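You operate a simulated robot arm through the tools that you are given. There is no shell and no other tool.

You are at the controls of a simulated robot arm. One attempt, no reset.

## Task
Replace the peeling label on lidded carton 72 with a new one.
Fine: use the teal pad; the old label goes on the yellow sheet, the new one square in the frame; put the pad back; the carton stays where it is. Set down upright: teal pad.

It is judged by the outcome, as a careful person would: the job done as asked, and still so three seconds after it is handed in. It fails if anything else is knocked over, pushed out of place, dropped, spilled or broken. Flat cloth is picked up by pressing the open fingertips on it (5 to 10 N) and closing them slowly along it; thin cloth reads only 2 to 8 mm in the jaws.

## Robot
A 6-joint arm with a four-finger gripper, fixed in place. Base frame: the origin is on the floor under the middle of its stand, x ahead of it, y to its left, z up. Readings come in mm, degrees, newtons and seconds.
It reaches about 1012 mm from its shoulder. Its first joint turns from -166.0 to 166.0 degrees. Payload 3.43 kg.
The TCP is the grasp point between the finger pads, 30 mm short of the fingertips. In the tool frame z runs along the fingers and y along their closing line. The gripper opens to 120 mm; its body begins 85 mm behind the TCP.
Orientation is that of the tool frame in the base frame, as a unit quaternion [w, x, y, z]. With the fingers straight down and closing along the base's y, the tool's x points along the base's -x, its y along +y and its z along -z.

## Interface
- The arm moves only by the tool nudge_tool. Its argument "motion" is a list of rows, each a list of 7 numbers: the shift along the tool's x, y, z in mm, then the turn, a rotation vector about the tool's x, y, z in degrees, then the finger opening in mm, from 0 to 120. In form: [[dx, dy, dz, ax, ay, az, fingers], ...]. A call has 1 to 20 rows; each row shifts and turns the commanded pose from where the row before left it, along the tool's axes as they then stand. Rows are played at 5 a second. More than 50 mm and 8.6 degrees between two rows, or a gripper value outside its range, and nothing of the call is played. A pose out of reach is approached as far as the arm can. The call stops where the force on the tool passes 50 N (or 10 N more than at its start, if that is more) or the arm is blocked; 0.2 s more then pass. Each finger travels about 136.2 mm/s and halts on what it meets, pressing with about 26 N; the grip force reading is that of the motor and also rises with nothing between the fingers. The clock runs only during rows and for 0.2 s after the last one: add rows that do not move to give the fingers time. It gives the time, the measured TCP pose, the force on the tool (base axes), the opening and the grip force at its end, in the units of the frame above (readings bear some noise), with the torque about the TCP (base axes, N m) and any sound that the robot's microphone picked up.
- Cameras (640 x 400 px; columns grow to the right, rows downward): "scene" is fixed at [397.1, -649.8, 1645.4]; the picture's right is [0.98, -0.19, 0.00], its down [-0.08, -0.44, -0.89] and it looks along [0.17, 0.88, -0.45] (base axes); focal length 368 px, centre (320, 200). "wrist" rides on the gripper at [71, -17, -121] in the tool frame; the picture's right is [0.23, 0.97, 0.00], its down [-0.81, 0.19, -0.55] and it looks along [-0.54, 0.13, 0.83] (tool axes); focal length 275 px, centre (320, 200). There is no depth. A picture from a camera that has moved, and an enlarged one, comes with that camera's place and axes in the base frame and with its lens.
- snapshot(camera): a new picture of that camera. No time passes.
- inspect(camera, box): a new picture of the part [left, top, right, bottom] of that camera's present view, enlarged. No time passes.
- hand_in(): hands the job in; it is judged then, once.

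Nothing tells you positions but the pictures and the camera data. Unless the task says otherwise, let go and move clear before handing in.

The tools are called after ">>>" as a command line: name --pt "numbers of a row" for each row, then --argument value for the rest, lists and objects as JSON in quotes. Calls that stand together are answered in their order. nudge_tool: Moves the arm, as the interface text tells. Its arguments: {"type":"object","properties":{"motion":{"type":"array"}},"required":["motion"]} The other tools are called the same way: snapshot (camera) takes a picture; inspect (camera, box) takes an enlarged picture of a part of a camera's view; hand_in () hands the job in.

At the start:

```text
t: 0.0
tcp_pos: [413.8, 210.2, 1191.0]
ee_rot: [-0.001, 0.0, 1.0, 0.002]
contact_force: [-0.2, -0.4, 0.4]
ft_torque: [0.04, 0.01, 0.03]
gripper_width: 119.7
grasp_force: 0.0
```

scene: 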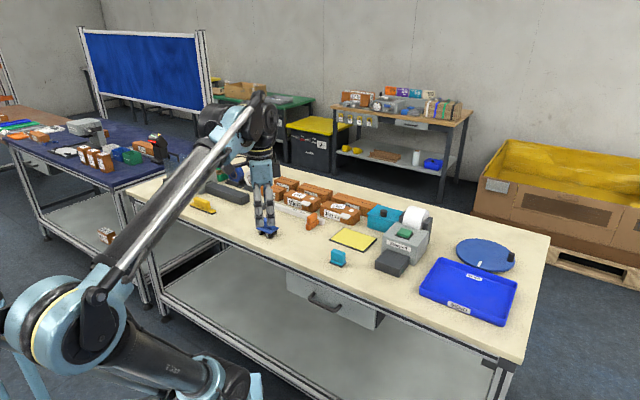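
wrist: 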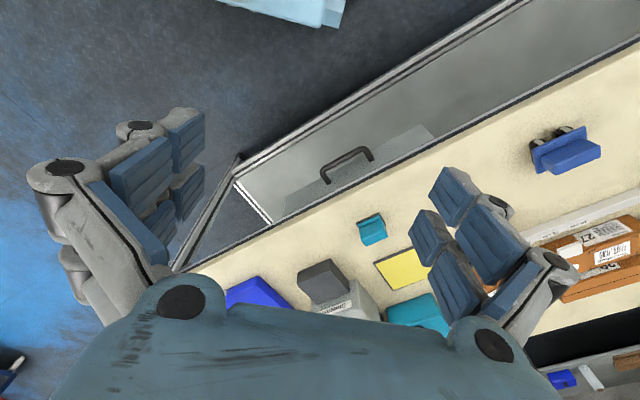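

I see a workbench with cartons, a teal pad-like object, a yellow sheet, a label printer and a blue tray. I'll look closer at each before moving.

>>> inspect --camera "scene" --box '[240, 160, 400, 260]'

>>> inspect --camera "scene" --box '[360, 190, 520, 290]'

>>> inspect --camera "scene" --box '[150, 150, 310, 250]'

>>> inspect --camera "wrist" --box '[220, 180, 460, 330]'

```text
4.00 times, centred on (320, 210) of scene
camera zoom: at [397.1, -649.8, 1645.4], right [0.98, -0.19, 0.0], down [-0.08, -0.44, -0.89], along [0.17, 0.88, -0.45], focal length 1473 px, centre (320, 160)
```

zoom: 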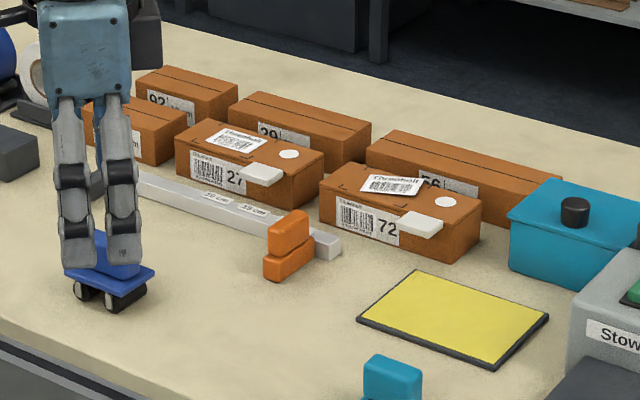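

```text
4.00 times, centred on (440, 240) of scene
camera zoom: at [397.1, -649.8, 1645.4], right [0.98, -0.19, 0.0], down [-0.08, -0.44, -0.89], along [0.17, 0.88, -0.45], focal length 1473 px, centre (-160, 40)
```

zoom: 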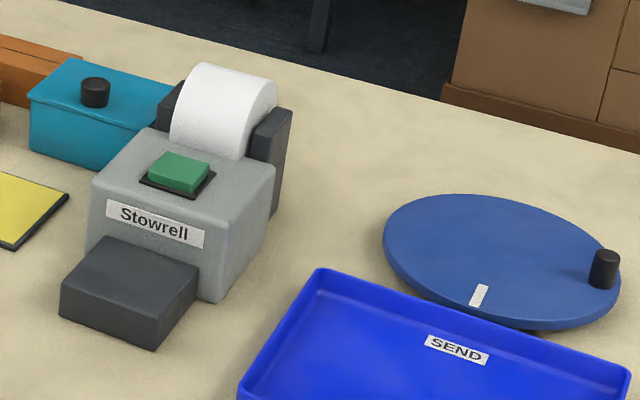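

```text
4.00 times, centred on (230, 200) of scene
camera zoom: at [397.1, -649.8, 1645.4], right [0.98, -0.19, 0.0], down [-0.08, -0.44, -0.89], along [0.17, 0.88, -0.45], focal length 1473 px, centre (680, 200)
```

zoom: 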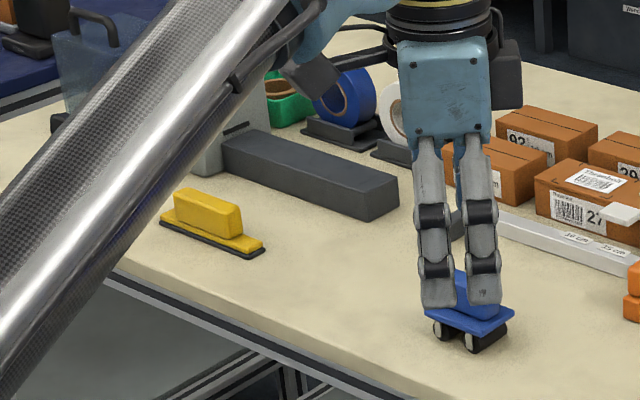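

```text
2.67 times, centred on (340, 255) of wrist
camera zoom: at [343.7, 193.4, 1311.3], right [-0.23, 0.97, 0.0], down [0.81, 0.19, 0.55], along [0.54, 0.13, -0.83], focal length 734 px, centre (267, 53)
```

zoom: 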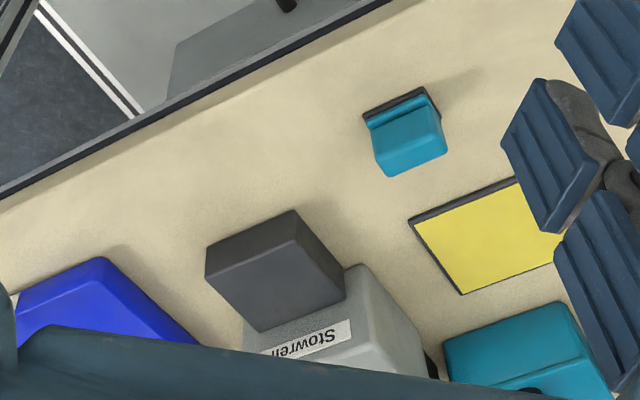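

The carton 72 sits on the far side of the bench (about x 740, y 690), the yellow sheet nearer, the teal pad nearest, and the "Stowrell" printer with a green button is to the right. I'll move the arm up and over and turn it, for a closer wrist view of the carton and the surroundings.

>>> nudge_tool --pt "-16.6 24 -6 0 0 0 120" --pt "-16.6 24 -6 0 0 0 120" --pt "-16.6 24 -6 0 0 0 120" --pt "-16.6 24 -6 0 0 0 120" --pt "-16.6 24 -6 0 0 0 120" --pt "-16.6 24 -6 0 0 0 120" --pt "-16.6 24 -6 0 0 0 120" --pt "-16.6 24 -6 0 0 0 120" --pt "-16.6 24 -6 0 0 0 120" --pt "-16.6 24 -6 0 0 0 120" --pt "0 0 0 0 0 -8 120" --pt "0 0 0 0 0 -8 120" --pt "0 0 0 0 0 -8 120" --pt "0 0 0 0 0 -8 120" --pt "0 0 0 0 0 -8 120" --pt "0 0 0 0 0 0 120"

>>> snapshot --camera "wrist"

>>> snapshot --camera "scene"

```text
t: 3.4
tcp_pos: [565.3, 449.9, 1258.5]
ee_rot: [0.006, -0.342, 0.94, -0.002]
contact_force: [0.1, 0.0, -0.4]
ft_torque: [0.0, 0.02, -0.02]
gripper_width: 119.9
grasp_force: 0.0
```

```text
taken
camera wrist: at [521.2, 391.1, 1378.1], right [-0.8, 0.6, -0.01], down [0.49, 0.67, 0.56], along [0.34, 0.45, -0.83], focal length 275 px, centre (320, 200)
```

wrist: 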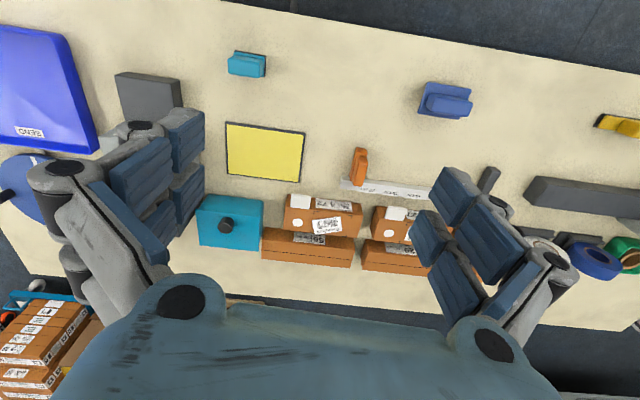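

```text
taken
```

scene: 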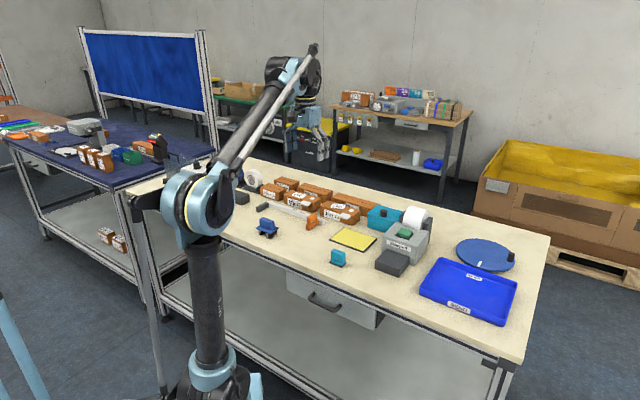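

The wrist view now shows the sheet, pad, carton 72 and printer side. I'll enlarge these parts to understand the label, frame and printer.

>>> inspect --camera "wrist" --box '[250, 180, 410, 280]'

>>> inspect --camera "wrist" --box '[90, 40, 330, 190]'

>>> inspect --camera "scene" --box '[300, 190, 380, 240]'

>>> inspect --camera "scene" --box '[310, 230, 390, 280]'

>>> inspect --camera "scene" --box '[370, 200, 450, 280]'

```text
4.00 times, centred on (330, 230) of wrist
camera zoom: at [521.2, 391.1, 1378.1], right [-0.8, 0.6, -0.01], down [0.49, 0.67, 0.56], along [0.34, 0.45, -0.83], focal length 1101 px, centre (280, 80)
```

zoom: 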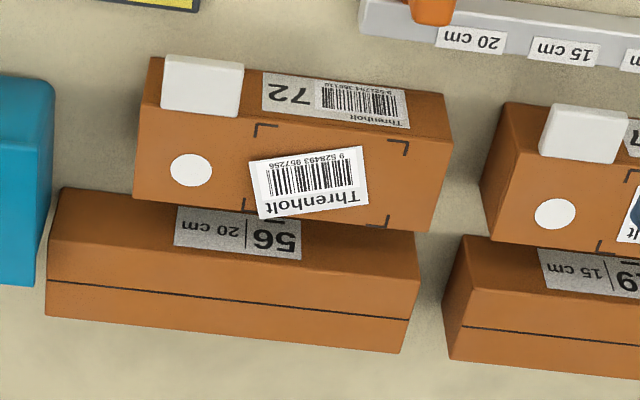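

```text
2.67 times, centred on (210, 115) of wrist
camera zoom: at [521.2, 391.1, 1378.1], right [-0.8, 0.6, -0.01], down [0.49, 0.67, 0.56], along [0.34, 0.45, -0.83], focal length 734 px, centre (613, 427)
```

zoom: 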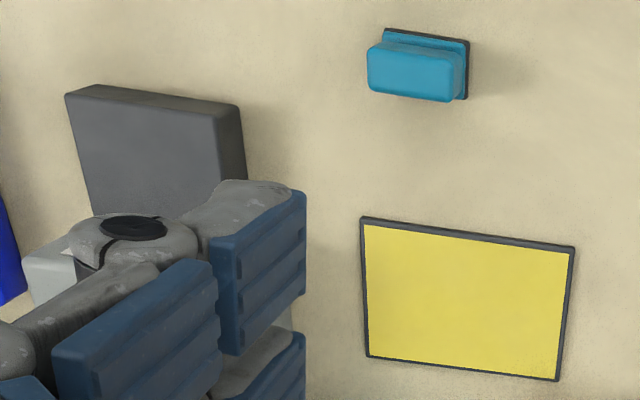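

```text
8.00 times, centred on (340, 215) of scene
camera zoom: at [397.1, -649.8, 1645.4], right [0.98, -0.19, 0.0], down [-0.08, -0.44, -0.89], along [0.17, 0.88, -0.45], focal length 2946 px, centre (160, 80)
```

zoom: 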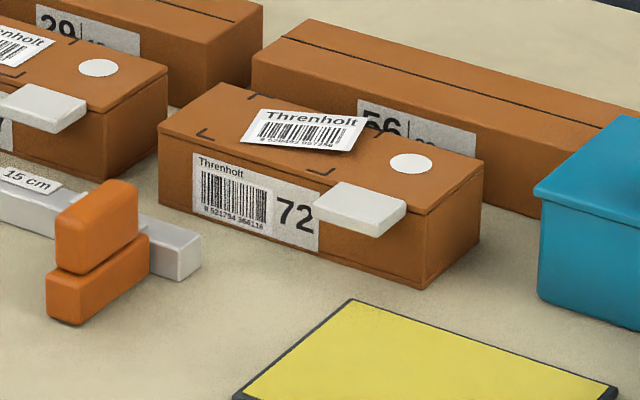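

```text
8.00 times, centred on (350, 255) of scene
camera zoom: at [397.1, -649.8, 1645.4], right [0.98, -0.19, 0.0], down [-0.08, -0.44, -0.89], along [0.17, 0.88, -0.45], focal length 2946 px, centre (80, -240)
```

zoom: 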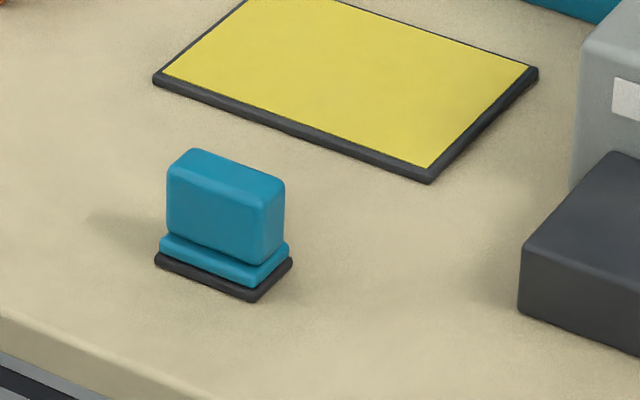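

```text
5.00 times, centred on (410, 240) of scene
camera zoom: at [397.1, -649.8, 1645.4], right [0.98, -0.19, 0.0], down [-0.08, -0.44, -0.89], along [0.17, 0.88, -0.45], focal length 1841 px, centre (-130, 0)
```

zoom: 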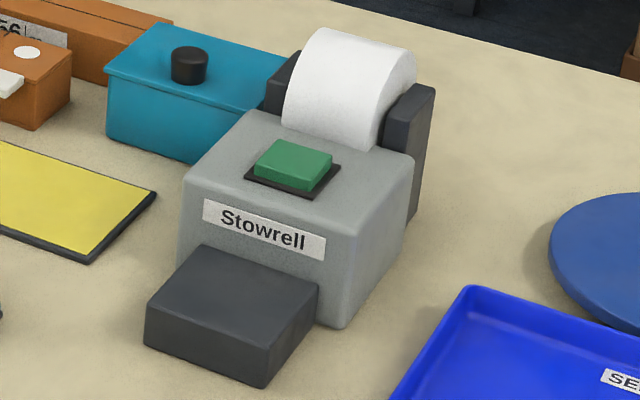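

The carton 72's lid has a four-corner frame with the crooked old label inside, lifted at one end; the printer has a green button and a dark tray, and the teal pad is an upright handled block of about 60 mm. I'll check the arm settles to its commanded pose, then test the reach above the carton at a safe height.

>>> nudge_tool --pt "0 0 0 0 0 0 120" --pt "0 0 0 0 0 0 120"

```text
t: 4.0
tcp_pos: [564.2, 450.5, 1257.9]
ee_rot: [0.005, -0.342, 0.94, 0.0]
contact_force: [-0.2, -0.7, 0.1]
ft_torque: [-0.01, 0.0, -0.03]
gripper_width: 120.0
grasp_force: 0.0
```

The measured pose is some 16 mm short of what I commanded, perhaps a reach limit at this height. I'll go down 100 mm to see how commanded and measured motion compare.

>>> nudge_tool --pt "0 0 20 0 0 0 120" --pt "0 0 20 0 0 0 120" --pt "0 0 20 0 0 0 120" --pt "0 0 20 0 0 0 120" --pt "0 0 20 0 0 0 120" --pt "0 0 0 0 0 0 120" --pt "0 0 0 0 0 0 120"

>>> snapshot --camera "scene"

```text
t: 5.6
tcp_pos: [565.9, 452.2, 1157.9]
ee_rot: [0.005, -0.341, 0.94, 0.0]
contact_force: [-0.1, -0.1, 0.1]
ft_torque: [-0.03, -0.01, 0.0]
gripper_width: 120.1
grasp_force: 0.1
```

```text
taken
```

scene: 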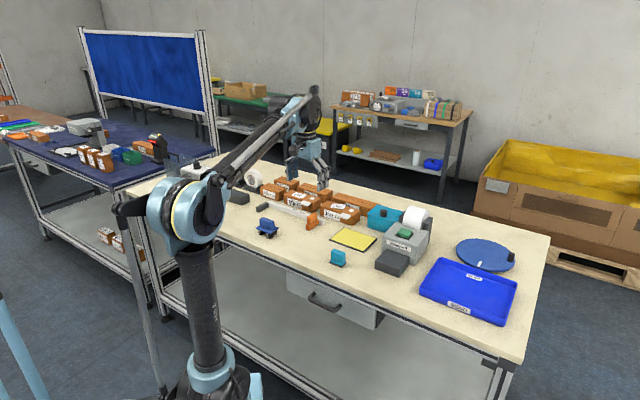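

The downward move was exact, so the shortfall was likely a reach limit up high. I'll try moving outward at this lower height.

>>> nudge_tool --pt "-20 0 0 0 0 0 120" --pt "-20 0 0 0 0 0 120" --pt "-20 0 0 0 0 0 120" --pt "-20 0 0 0 0 0 120" --pt "-20 0 0 0 0 0 120" --pt "0 0 0 0 0 0 120" --pt "0 0 0 0 0 0 120"

>>> snapshot --camera "scene"

>>> snapshot --camera "wrist"

```text
t: 7.2
tcp_pos: [643.3, 513.8, 1159.6]
ee_rot: [0.005, -0.342, 0.94, -0.001]
contact_force: [0.0, 0.3, -0.1]
ft_torque: [0.0, -0.01, 0.01]
gripper_width: 120.3
grasp_force: 0.0
```

```text
taken
```

scene: 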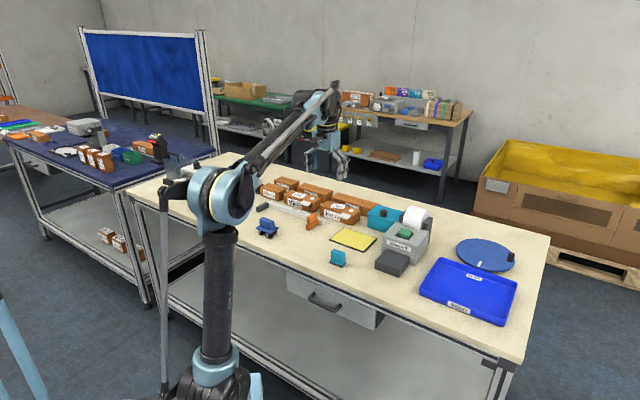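

```text
taken
camera wrist: at [598.9, 455.5, 1278.6], right [-0.8, 0.6, -0.01], down [0.49, 0.67, 0.56], along [0.34, 0.44, -0.83], focal length 275 px, centre (320, 200)
```

wrist: 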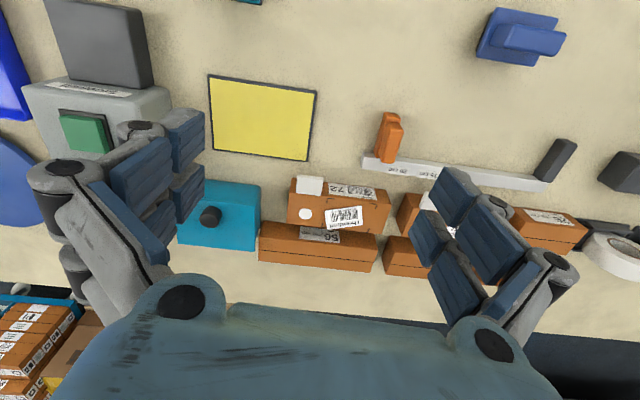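

The arm follows commands well here. I estimate the green button near (899, 378, 961) and the pad handle near (660, 376), about 21 mm thick across the bench direction, all aligned at 45°. I'll go over the printer for a closer look and square the tool with the bench.

>>> nudge_tool --pt "6.1 -30.3 0 0 0 0 120" --pt "6.1 -30.3 0 0 0 0 120" --pt "6.1 -30.3 0 0 0 0 120" --pt "6.1 -30.3 0 0 0 0 120" --pt "6.1 -30.3 0 0 0 0 120" --pt "6.1 -30.3 0 0 0 0 120" --pt "6.1 -30.3 0 0 0 0 120" --pt "6.1 -30.3 0 0 0 0 120" --pt "6.1 -30.3 0 0 0 0 120" --pt "6.1 -30.3 0 0 0 0 120" --pt "0 0 0 -0.3 0.5 -5 120" --pt "0 0 0 0 0 0 120" --pt "0 0 0 0 0 0 120"

>>> snapshot --camera "wrist"

>>> snapshot --camera "scene"

```text
t: 10.0
tcp_pos: [790.1, 243.6, 1161.1]
ee_rot: [0.001, -0.383, 0.924, -0.002]
contact_force: [-0.7, -0.2, 1.1]
ft_torque: [0.06, 0.01, -0.04]
gripper_width: 119.9
grasp_force: 0.2
```

```text
taken
camera wrist: at [752.1, 181.1, 1280.8], right [-0.85, 0.52, 0.0], down [0.44, 0.71, 0.55], along [0.29, 0.47, -0.83], focal length 275 px, centre (320, 200)
```

wrist: 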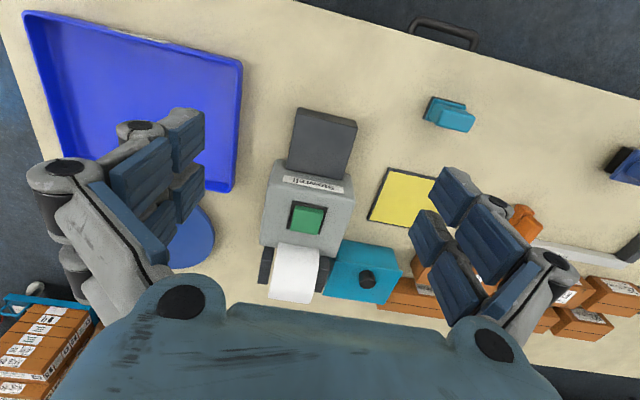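

```text
taken
```

scene: 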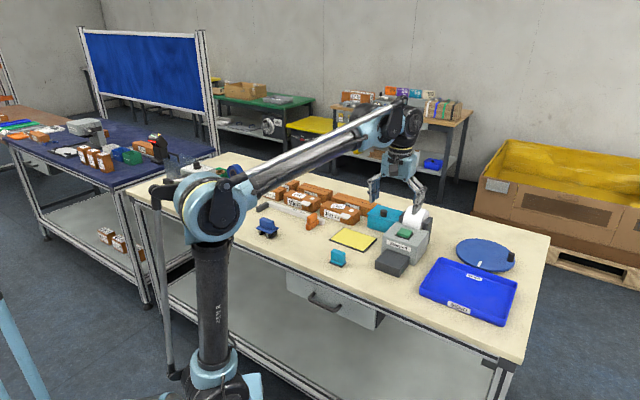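

>>> inspect --camera "wrist" --box '[240, 90, 400, 190]'

>>> inspect --camera "wrist" --box '[240, 170, 400, 310]'

>>> inspect --camera "wrist" --box '[360, 80, 520, 180]'

```text
4.00 times, centred on (320, 140) of wrist
camera zoom: at [752.1, 181.1, 1280.8], right [-0.85, 0.52, 0.0], down [0.44, 0.71, 0.55], along [0.29, 0.47, -0.83], focal length 1101 px, centre (320, 440)
```

zoom: 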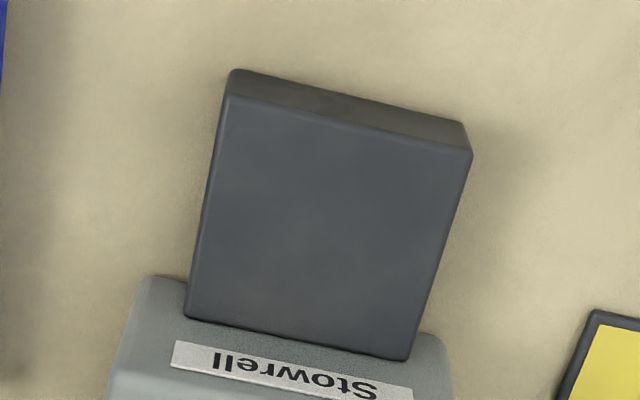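

```text
2.86 times, centred on (320, 240) of wrist
camera zoom: at [752.1, 181.1, 1280.8], right [-0.85, 0.52, 0.0], down [0.44, 0.71, 0.55], along [0.29, 0.47, -0.83], focal length 786 px, centre (320, 86)
```

zoom: 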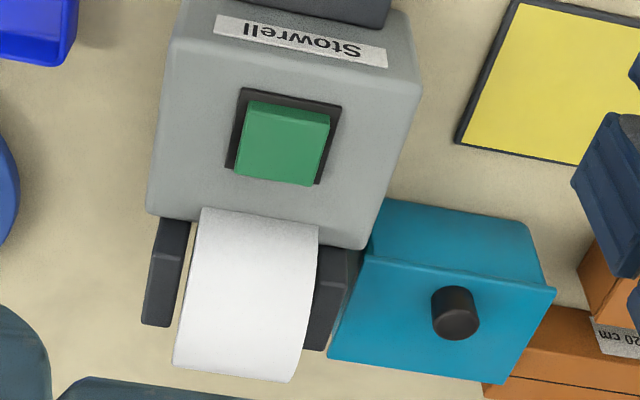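

```text
4.00 times, centred on (440, 130) of wrist
camera zoom: at [752.1, 181.1, 1280.8], right [-0.85, 0.52, 0.0], down [0.44, 0.71, 0.55], along [0.29, 0.47, -0.83], focal length 1101 px, centre (-160, 480)
```

zoom: 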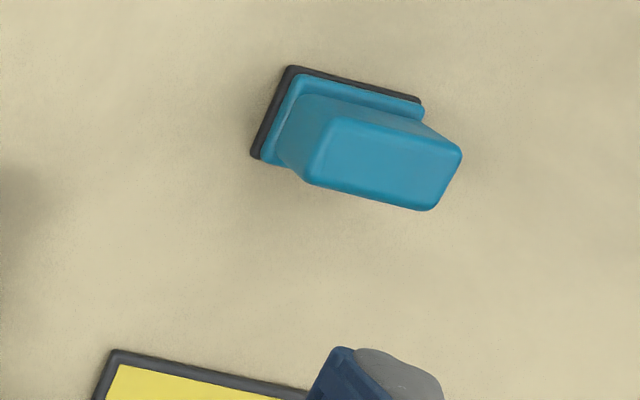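

I see the printer square to the bench, with the button near (905, 389, ~955) and the empty dark tray in front of it. I'll close the fingers and come down above the button, biased a little toward me to stay clear of the paper roll, stopping well above it.

>>> nudge_tool --pt "-28.2 3.6 0 0 0 0 0" --pt "-28.2 3.6 0 0 0 0 0" --pt "-28.2 3.6 0 0 0 0 0" --pt "-28.2 3.6 0 0 0 0 0" --pt "-28.2 3.6 0 0 0 0 0" --pt "-28.2 3.6 0 0 0 0 0" --pt "0 0 30 0 0 0 0" --pt "0 0 30 0 0 0 0" --pt "0 0 30 0 0 0 0" --pt "0 0 30 0 0 0 0" --pt "0 0 20 0 0 0 0" --pt "0 0 0 0 0 0 0" --pt "0 0 0 0 0 0 0"

>>> snapshot --camera "wrist"

>>> inspect --camera "scene" --box '[340, 150, 460, 280]'

```text
t: 12.8
tcp_pos: [895.1, 378.8, 1020.0]
ee_rot: [0.0, -0.383, 0.924, -0.001]
contact_force: [0.3, -0.3, 0.8]
ft_torque: [0.01, 0.01, 0.01]
gripper_width: 0.0
grasp_force: 26.1
```

```text
taken
camera wrist: at [857.3, 315.9, 1139.1], right [-0.85, 0.53, 0.0], down [0.44, 0.71, 0.55], along [0.29, 0.47, -0.83], focal length 275 px, centre (320, 200)
```

wrist: 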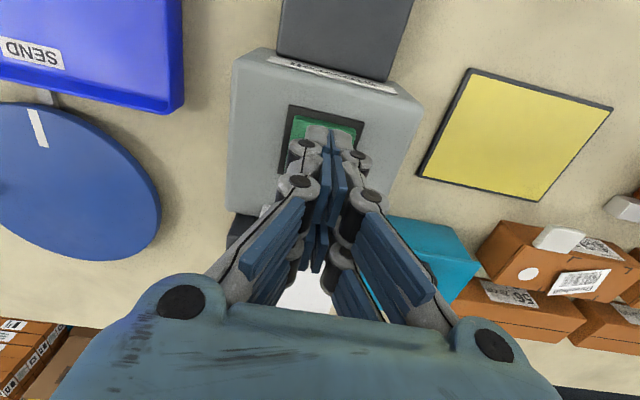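

```text
3.08 times, centred on (400, 215) of scene
camera zoom: at [397.1, -649.8, 1645.4], right [0.98, -0.19, 0.0], down [-0.08, -0.44, -0.89], along [0.17, 0.88, -0.45], focal length 1133 px, centre (74, 154)
```

zoom: 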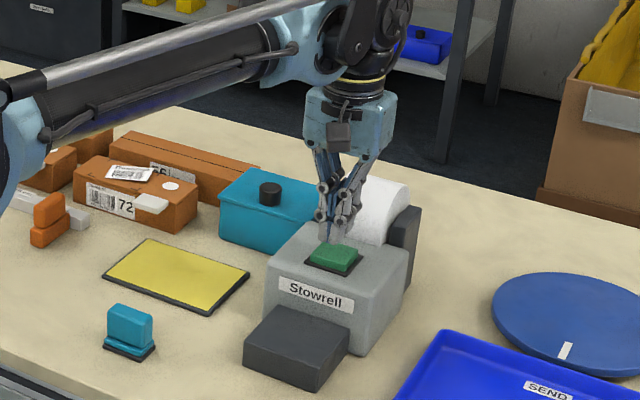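

The closed fingertips hang about 35 mm over the front part of the button. I'll lower them gently in small steps and watch the force.

>>> nudge_tool --pt "0 0 10 0 0 0 0" --pt "0 0 10 0 0 0 0" --pt "0 0 5 0 0 0 0" --pt "0 0 2 0 0 0 0" --pt "0 0 2 0 0 0 0" --pt "0 0 2 0 0 0 0"

>>> snapshot --camera "wrist"

>>> inspect --camera "scene" --box '[380, 200, 440, 280]'

```text
t: 14.2
tcp_pos: [894.6, 379.0, 988.5]
ee_rot: [0.0, -0.382, 0.924, -0.001]
contact_force: [-0.5, 2.0, 4.3]
ft_torque: [0.07, 0.0, -0.01]
gripper_width: 6.1
grasp_force: 33.0
heard: click
```

```text
taken
camera wrist: at [857.0, 316.3, 1108.6], right [-0.85, 0.53, 0.0], down [0.44, 0.71, 0.55], along [0.29, 0.47, -0.83], focal length 275 px, centre (320, 200)
```

wrist: 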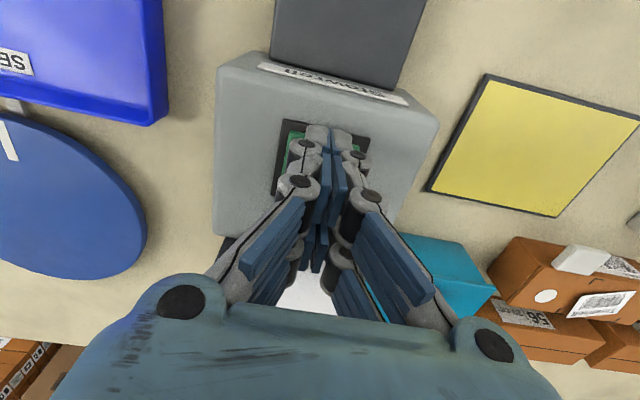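

```text
5.00 times, centred on (410, 240) of scene
camera zoom: at [397.1, -649.8, 1645.4], right [0.98, -0.19, 0.0], down [-0.08, -0.44, -0.89], along [0.17, 0.88, -0.45], focal length 1841 px, centre (-130, 0)
```

zoom: 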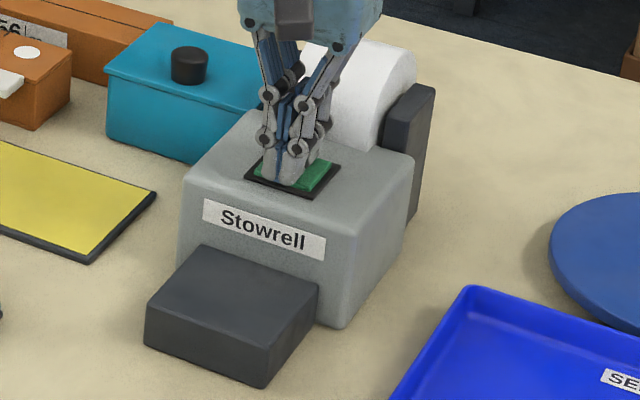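

A click was heard as the tips met the button, so it seems pressed. I'll raise the fingers and look whether a label comes out.

>>> nudge_tool --pt "0 0 -5 0 0 0 0" --pt "0 0 -15 0 0 0 0" --pt "0 0 -30 0 0 0 0" --pt "0 0 -30 0 0 0 0" --pt "0 0 -30 0 0 0 0" --pt "0 0 0 0 0 0 0" --pt "0 0 0 0 0 0 0" --pt "0 0 0 0 0 0 0" --pt "0 0 0 0 0 0 0" --pt "0 0 0 0 0 0 0"

>>> snapshot --camera "wrist"

>>> inspect --camera "scene" --box '[370, 200, 450, 280]'

```text
t: 16.4
tcp_pos: [894.0, 379.2, 1099.1]
ee_rot: [0.001, -0.383, 0.924, -0.001]
contact_force: [0.3, 0.6, -0.9]
ft_torque: [0.0, 0.0, 0.01]
gripper_width: 0.1
grasp_force: 33.4
```

```text
taken
camera wrist: at [856.3, 317.0, 1219.5], right [-0.85, 0.53, 0.0], down [0.44, 0.71, 0.55], along [0.29, 0.47, -0.83], focal length 275 px, centre (320, 200)
```

wrist: 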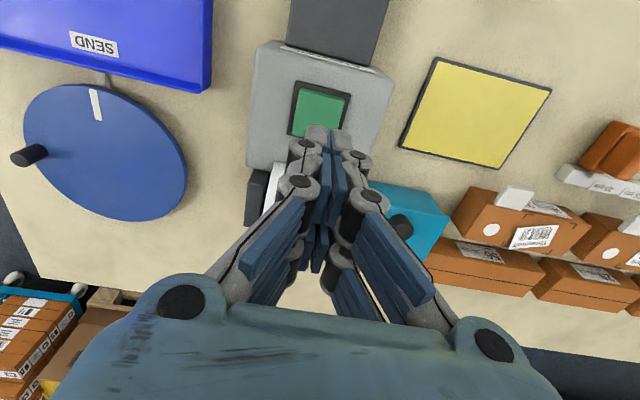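

```text
5.00 times, centred on (410, 240) of scene
camera zoom: at [397.1, -649.8, 1645.4], right [0.98, -0.19, 0.0], down [-0.08, -0.44, -0.89], along [0.17, 0.88, -0.45], focal length 1841 px, centre (-130, 0)
```

zoom: 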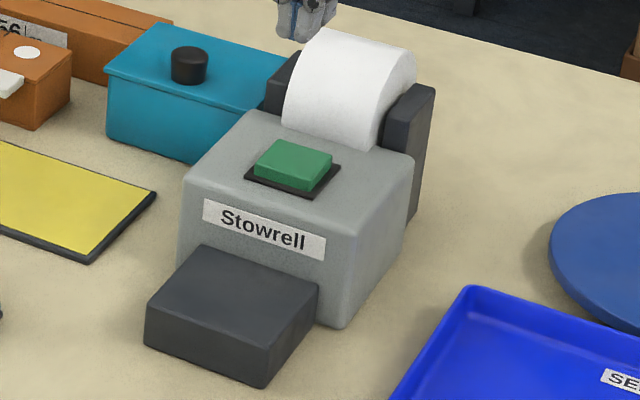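

No label yet on the tray. I'll wait a second in place, then check again.

>>> nudge_tool --pt "0 0 0 0 0 0 0" --pt "0 0 0 0 0 0 0" --pt "0 0 0 0 0 0 0" --pt "0 0 0 0 0 0 0" --pt "0 0 0 0 0 0 0" --pt "0 0 0 0 0 0 0" --pt "0 0 0 0 0 0 0" --pt "0 0 0 0 0 0 0"

>>> inspect --camera "scene" --box '[370, 200, 450, 280]'

```text
t: 18.2
tcp_pos: [894.4, 378.2, 1098.8]
ee_rot: [0.001, -0.383, 0.924, -0.001]
contact_force: [0.8, 0.0, 1.0]
ft_torque: [-0.03, 0.01, 0.02]
gripper_width: 0.0
grasp_force: 33.6
```

```text
5.00 times, centred on (410, 240) of scene
camera zoom: at [397.1, -649.8, 1645.4], right [0.98, -0.19, 0.0], down [-0.08, -0.44, -0.89], along [0.17, 0.88, -0.45], focal length 1841 px, centre (-130, 0)
```

zoom: 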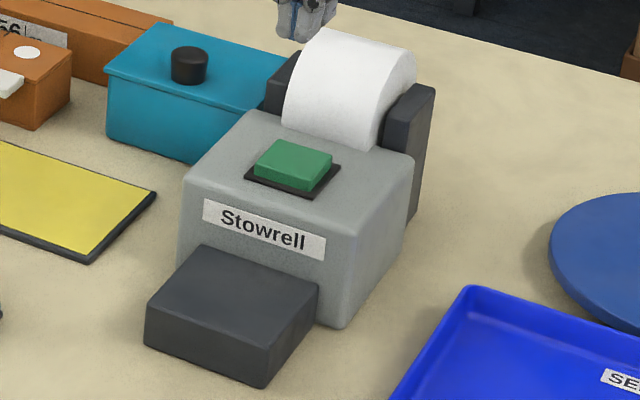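

Still no label; the press was light (4 N), probably only a touch. I'll press again, slightly recentred and deeper, holding it for a moment.

>>> nudge_tool --pt "-5 -5 30 0 0 0 0" --pt "0 0 30 0 0 0 0" --pt "0 0 30 0 0 0 0" --pt "0 0 15 0 0 0 0" --pt "0 0 3 0 0 0 0" --pt "0 0 2 0 0 0 0" --pt "0 0 2 0 0 0 0" --pt "0 0 0 0 0 0 0"

>>> inspect --camera "scene" --box '[370, 200, 450, 280]'

```text
t: 20.0
tcp_pos: [903.0, 379.3, 986.2]
ee_rot: [0.001, -0.383, 0.924, -0.001]
contact_force: [-1.5, -1.5, 5.6]
ft_torque: [-0.06, 0.04, -0.04]
gripper_width: 5.7
grasp_force: 33.0
heard: click
```

```text
5.00 times, centred on (410, 240) of scene
camera zoom: at [397.1, -649.8, 1645.4], right [0.98, -0.19, 0.0], down [-0.08, -0.44, -0.89], along [0.17, 0.88, -0.45], focal length 1841 px, centre (-130, 0)
```

zoom: 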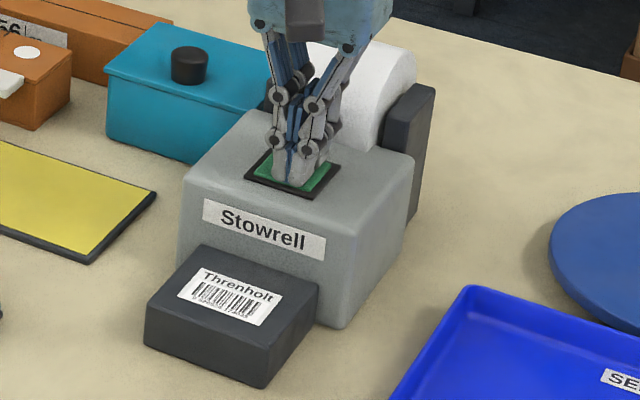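

A new "Threnholt" label has come out on the dark tray, upright toward the front. I'll rise straight off the button, move across above the teal pad and open the fingers.

>>> nudge_tool --pt "0 0 -8 0 0 0 0" --pt "0 0 -32 0 0 0 0" --pt "0 0 -45 0 0 0 0" --pt "0 0 -45 0 0 0 0" --pt "28.9 28.2 0 0 0 0 0" --pt "28.9 28.2 0 0 0 0 0" --pt "28.9 28.2 0 0 0 0 20" --pt "28.9 28.2 0 0 0 0 40" --pt "28.9 28.2 0 0 0 0 60" --pt "28.9 28.2 0 0 0 0 70" --pt "0 0 0 0 0 0 70"

>>> inspect --camera "scene" --box '[370, 200, 450, 280]'

>>> nudge_tool --pt "0 0 0 0 0 8.2 70" --pt "0 0 0 0 0 8.2 70" --pt "0 0 0 0 0 8.2 70" --pt "0 0 0 0 0 8.2 70" --pt "0 0 0 0 0 8.2 70" --pt "0 0 0 0 0 8.2 70" --pt "0 0 0 0 0 8.2 70" --pt "0 0 0 0 0 8.2 70" --pt "0 0 0 0 0 8.2 70" --pt "0 0 0 0 0 8.2 70" --pt "0 0 0 0 0 8 70" --pt "0 0 0 0 0 0 70" --pt "0 0 0 0 0 0 70"

>>> snapshot --camera "wrist"

>>> snapshot --camera "scene"

```text
t: 22.4
tcp_pos: [658.7, 375.8, 1115.7]
ee_rot: [0.0, -0.383, 0.924, 0.0]
contact_force: [-0.3, 0.0, 0.8]
ft_torque: [0.02, -0.01, -0.01]
gripper_width: 69.8
grasp_force: 0.1
```

```text
5.00 times, centred on (410, 240) of scene
camera zoom: at [397.1, -649.8, 1645.4], right [0.98, -0.19, 0.0], down [-0.08, -0.44, -0.89], along [0.17, 0.88, -0.45], focal length 1841 px, centre (-130, 0)
```

zoom: 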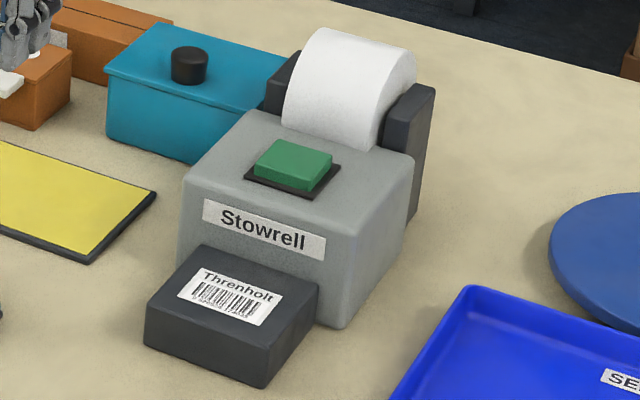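

```text
t: 25.2
tcp_pos: [660.6, 375.4, 1117.3]
ee_rot: [0.001, 0.382, 0.924, -0.001]
contact_force: [-0.6, -0.5, -0.3]
ft_torque: [0.05, 0.0, 0.01]
gripper_width: 70.0
grasp_force: 0.1
```

```text
taken
camera wrist: at [599.0, 414.0, 1236.9], right [0.53, 0.85, 0.0], down [0.71, -0.44, 0.55], along [0.47, -0.29, -0.83], focal length 275 px, centre (320, 200)
```

wrist: 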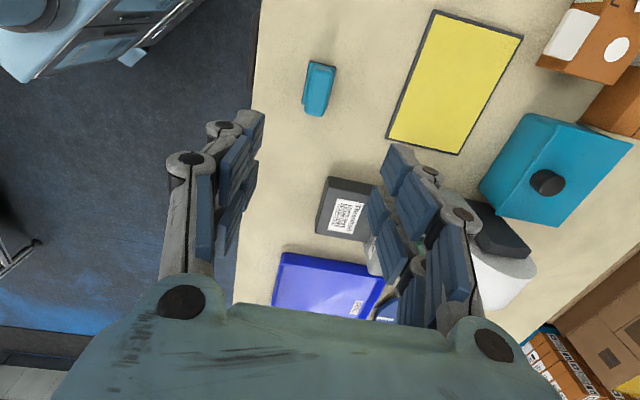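

```text
taken
```

scene: 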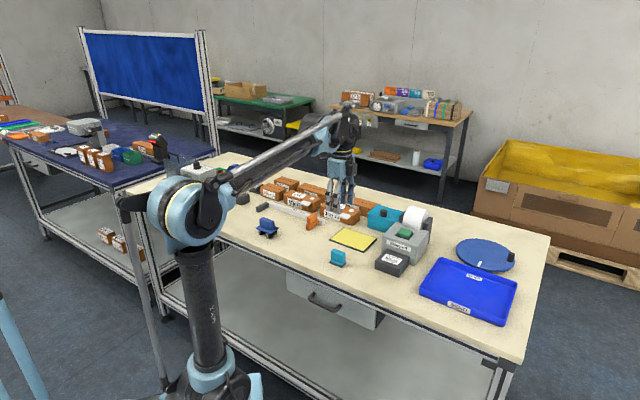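

The tool is now turned so the fingers close across the pad's thin handle. I'll enlarge the pad and the new label to fix their positions.

>>> inspect --camera "wrist" --box '[270, 40, 370, 140]'

>>> inspect --camera "wrist" --box '[300, 160, 400, 260]'

```text
4.00 times, centred on (320, 90) of wrist
camera zoom: at [599.0, 414.0, 1236.9], right [0.53, 0.85, 0.0], down [0.71, -0.44, 0.55], along [0.47, -0.29, -0.83], focal length 1101 px, centre (320, 640)
```

zoom: 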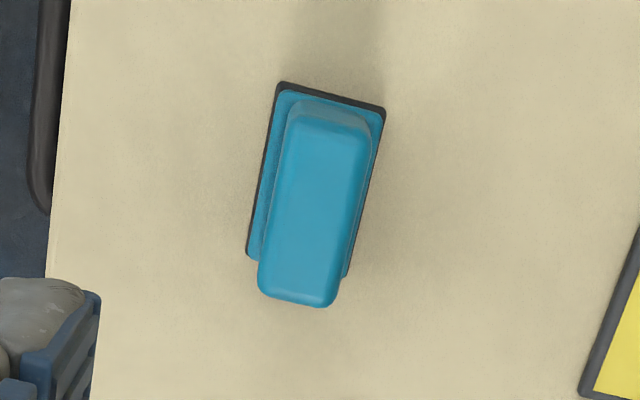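

```text
4.00 times, centred on (350, 210) of wrist
camera zoom: at [599.0, 414.0, 1236.9], right [0.53, 0.85, 0.0], down [0.71, -0.44, 0.55], along [0.47, -0.29, -0.83], focal length 1101 px, centre (200, 160)
```

zoom: 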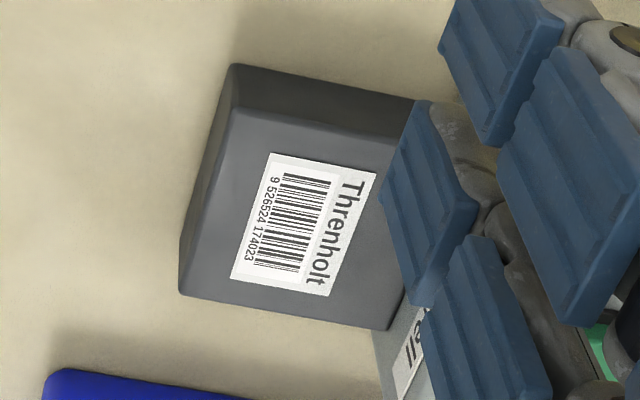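

The pad's centre agrees from both cameras: (660.7, 375), aligned with the tool. The new label is 60×40 mm, centred near (837, 313) on the tray at z≈902. I'll lower onto the pad handle with the fingers open.

>>> nudge_tool --pt "0 0 35 0 0 0 70" --pt "0 0 35 0 0 0 70" --pt "0 0 35 0 0 0 70" --pt "0 0 35 0 0 0 70" --pt "0 0 25 0 0 0 70" --pt "0 0 20 0 0 0 70" --pt "0 0 14 0 0 0 70" --pt "0 0 0 0 0 0 70"

>>> inspect --camera "scene" --box '[290, 200, 390, 280]'

>>> snapshot --camera "wrist"

```text
t: 27.0
tcp_pos: [659.1, 375.3, 919.1]
ee_rot: [0.001, 0.383, 0.924, -0.001]
contact_force: [0.5, -0.5, -0.9]
ft_torque: [0.0, 0.01, 0.03]
gripper_width: 69.8
grasp_force: 0.1
```

```text
5.00 times, centred on (340, 240) of scene
camera zoom: at [397.1, -649.8, 1645.4], right [0.98, -0.19, 0.0], down [-0.08, -0.44, -0.89], along [0.17, 0.88, -0.45], focal length 1841 px, centre (220, 0)
```

zoom: 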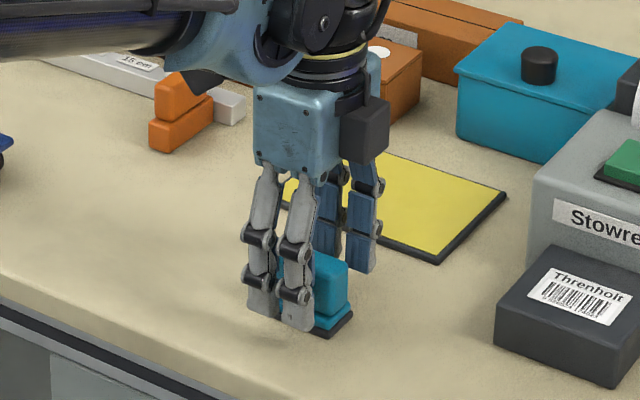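

```text
taken
camera wrist: at [598.2, 415.0, 1038.6], right [0.53, 0.85, 0.0], down [0.71, -0.44, 0.55], along [0.47, -0.29, -0.83], focal length 275 px, centre (320, 200)
```

wrist: 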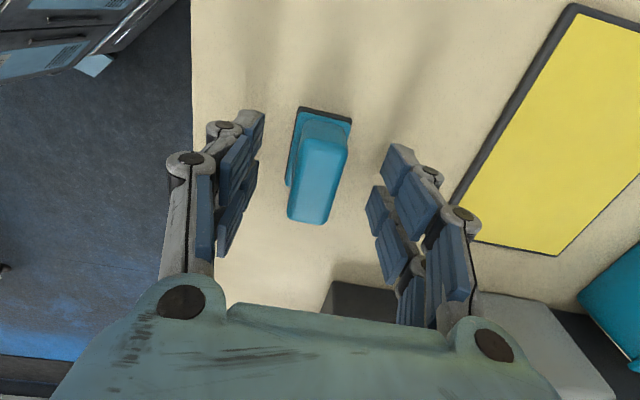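

The open fingers straddle the pad handle evenly, tips just above its base. I'll close slowly on it.

>>> nudge_tool --pt "0 0 0 0 0 0 50" --pt "0 0 0 0 0 0 35" --pt "0 0 0 0 0 0 26" --pt "0 0 0 0 0 0 20" --pt "0 0 0 0 0 0 14" --pt "0 0 0 0 0 0 8" --pt "0 0 0 0 0 0 0" --pt "0 0 0 0 0 0 0"

>>> inspect --camera "scene" --box '[290, 200, 390, 280]'

>>> snapshot --camera "wrist"

```text
t: 28.8
tcp_pos: [659.4, 376.6, 918.7]
ee_rot: [0.0, 0.383, 0.924, 0.001]
contact_force: [0.1, 1.1, 0.0]
ft_torque: [0.02, 0.02, -0.04]
gripper_width: 23.7
grasp_force: 26.2
```

```text
5.00 times, centred on (340, 240) of scene
camera zoom: at [397.1, -649.8, 1645.4], right [0.98, -0.19, 0.0], down [-0.08, -0.44, -0.89], along [0.17, 0.88, -0.45], focal length 1841 px, centre (220, 0)
```

zoom: 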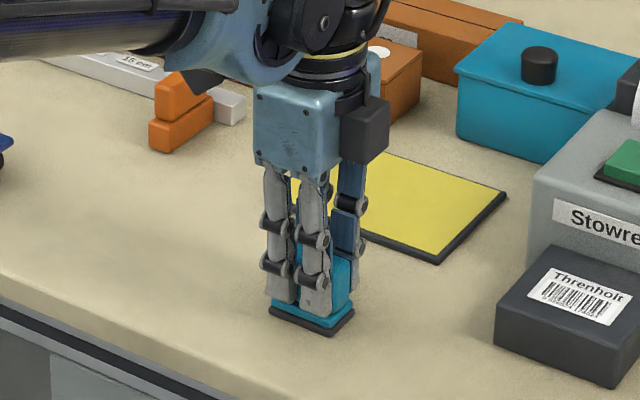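

```text
taken
camera wrist: at [598.2, 414.9, 1038.8], right [0.53, 0.85, 0.0], down [0.71, -0.44, 0.55], along [0.47, -0.29, -0.83], focal length 275 px, centre (320, 200)
```

wrist: 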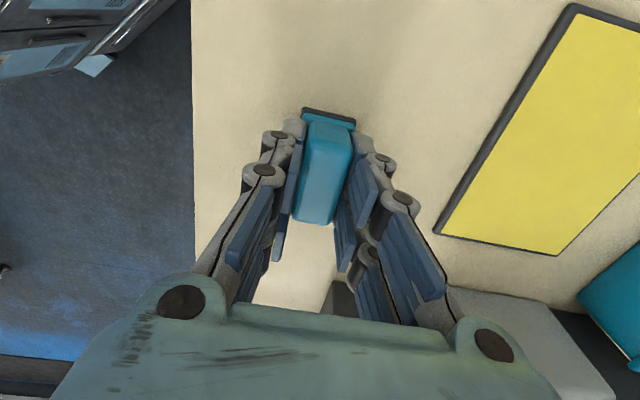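

The grip holds at 23.7 mm with the pad between the fingers. I'll lift it straight up.

>>> nudge_tool --pt "0 0 -5 0 0 0 0" --pt "0 0 -15 0 0 0 0" --pt "0 0 -30 0 0 0 0" --pt "0 0 -35 0 0 0 0" --pt "0 0 -35 0 0 0 0" --pt "0 0 -30 0 0 0 0" --pt "0 0 0 0 0 0 0"

>>> inspect --camera "scene" --box '[290, 160, 390, 280]'

>>> snapshot --camera "wrist"

```text
t: 30.4
tcp_pos: [660.5, 374.9, 1068.3]
ee_rot: [0.001, 0.382, 0.924, -0.001]
contact_force: [1.0, -0.5, -0.4]
ft_torque: [-0.02, -0.01, -0.01]
gripper_width: 0.0
grasp_force: 25.6
```

```text
3.33 times, centred on (340, 220) of scene
camera zoom: at [397.1, -649.8, 1645.4], right [0.98, -0.19, 0.0], down [-0.08, -0.44, -0.89], along [0.17, 0.88, -0.45], focal length 1228 px, centre (253, 133)
```

zoom: 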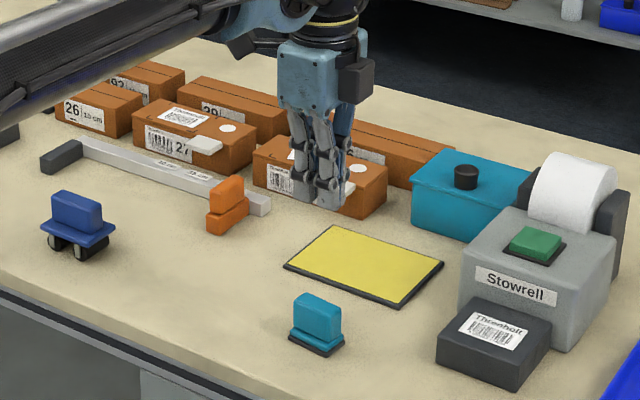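

```text
taken
camera wrist: at [598.7, 413.9, 1188.4], right [0.53, 0.85, 0.0], down [0.71, -0.44, 0.55], along [0.47, -0.29, -0.83], focal length 275 px, centre (320, 200)
```

wrist: 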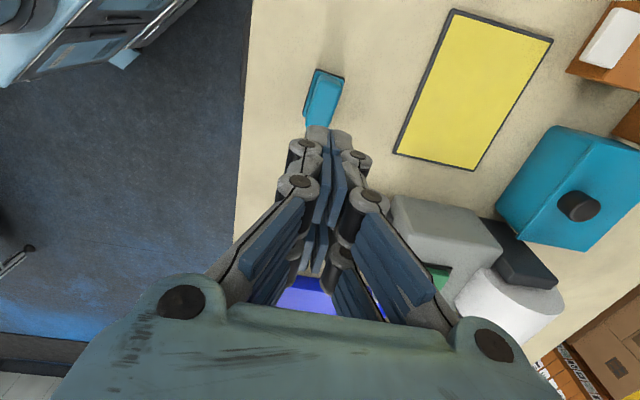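

The fingers slipped off: the pad is still standing on the bench. I'll look closely to see whether it moved and how high its handle is.

>>> inspect --camera "scene" --box '[310, 230, 390, 280]'

>>> inspect --camera "wrist" --box '[270, 40, 370, 140]'

```text
8.00 times, centred on (350, 255) of scene
camera zoom: at [397.1, -649.8, 1645.4], right [0.98, -0.19, 0.0], down [-0.08, -0.44, -0.89], along [0.17, 0.88, -0.45], focal length 2946 px, centre (80, -240)
```

zoom: 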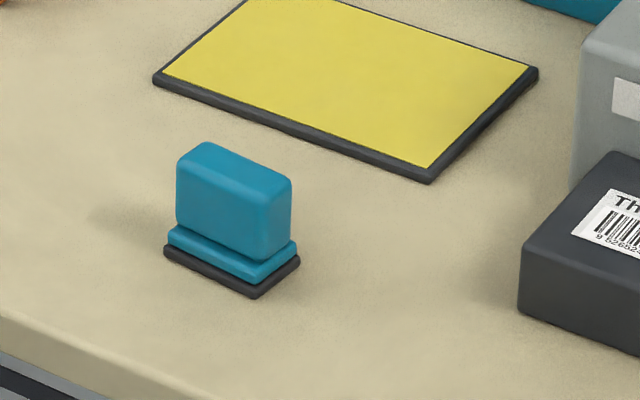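

```text
4.00 times, centred on (320, 90) of wrist
camera zoom: at [598.7, 413.9, 1188.4], right [0.53, 0.85, 0.0], down [0.71, -0.44, 0.55], along [0.47, -0.29, -0.83], focal length 1101 px, centre (320, 640)
```

zoom: 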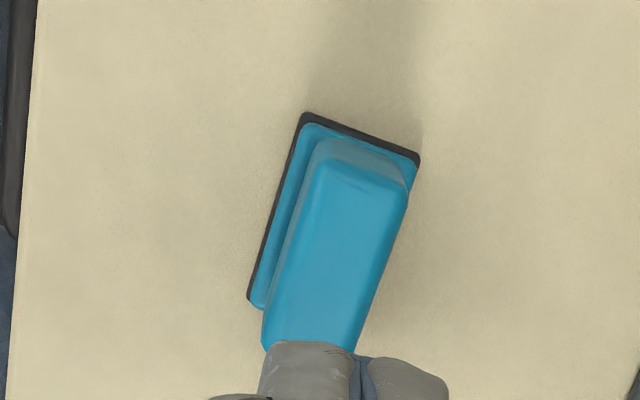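

The pad slid about 5 mm and turned about 5° clockwise but stays upright, now centred near (664.7, 378.2). I'll reopen, match its angle, come down slightly lower for more overlap, and grip again.

>>> nudge_tool --pt "0 0 0 0 0 0 40" --pt "0 0 0 0 0 0 70" --pt "-0.7 5.3 0 0 0 0 70" --pt "0 0 0 0 0 5.2 70" --pt "0 0 35 0 0 0 70" --pt "0 0 35 0 0 0 70" --pt "0 0 35 0 0 0 70" --pt "0 0 20 0 0 0 70" --pt "0 0 15 0 0 0 70" --pt "0 0 10 0 0 0 70" --pt "0 0 0 0 0 0 70" --pt "0 0 0 0 0 0 70"

>>> inspect --camera "scene" --box '[310, 220, 370, 270]'

>>> inspect --camera "wrist" --box '[220, 80, 420, 280]'

```text
t: 33.0
tcp_pos: [663.8, 378.7, 919.5]
ee_rot: [0.0, 0.424, 0.906, 0.0]
contact_force: [0.4, -0.8, 0.8]
ft_torque: [0.03, -0.04, 0.03]
gripper_width: 70.0
grasp_force: 0.1
```

```text
8.00 times, centred on (340, 245) of scene
camera zoom: at [397.1, -649.8, 1645.4], right [0.98, -0.19, 0.0], down [-0.08, -0.44, -0.89], along [0.17, 0.88, -0.45], focal length 2946 px, centre (160, -160)
```

zoom: 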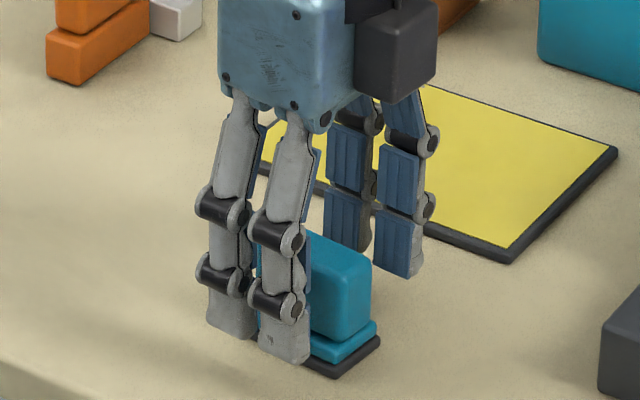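

```text
2.00 times, centred on (320, 180) of wrist
camera zoom: at [606.2, 422.7, 1038.7], right [0.6, 0.8, 0.0], down [0.67, -0.5, 0.55], along [0.44, -0.33, -0.83], focal length 551 px, centre (320, 240)
```

zoom: 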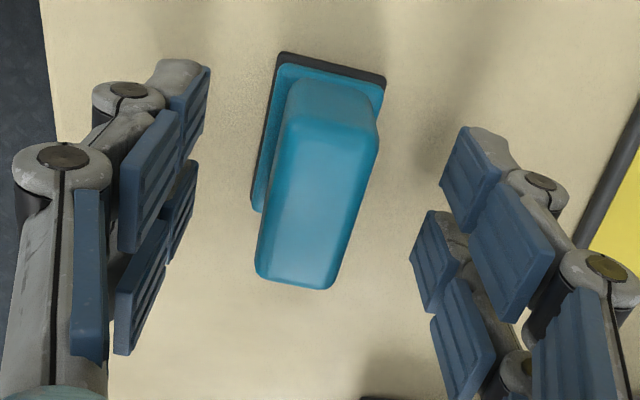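

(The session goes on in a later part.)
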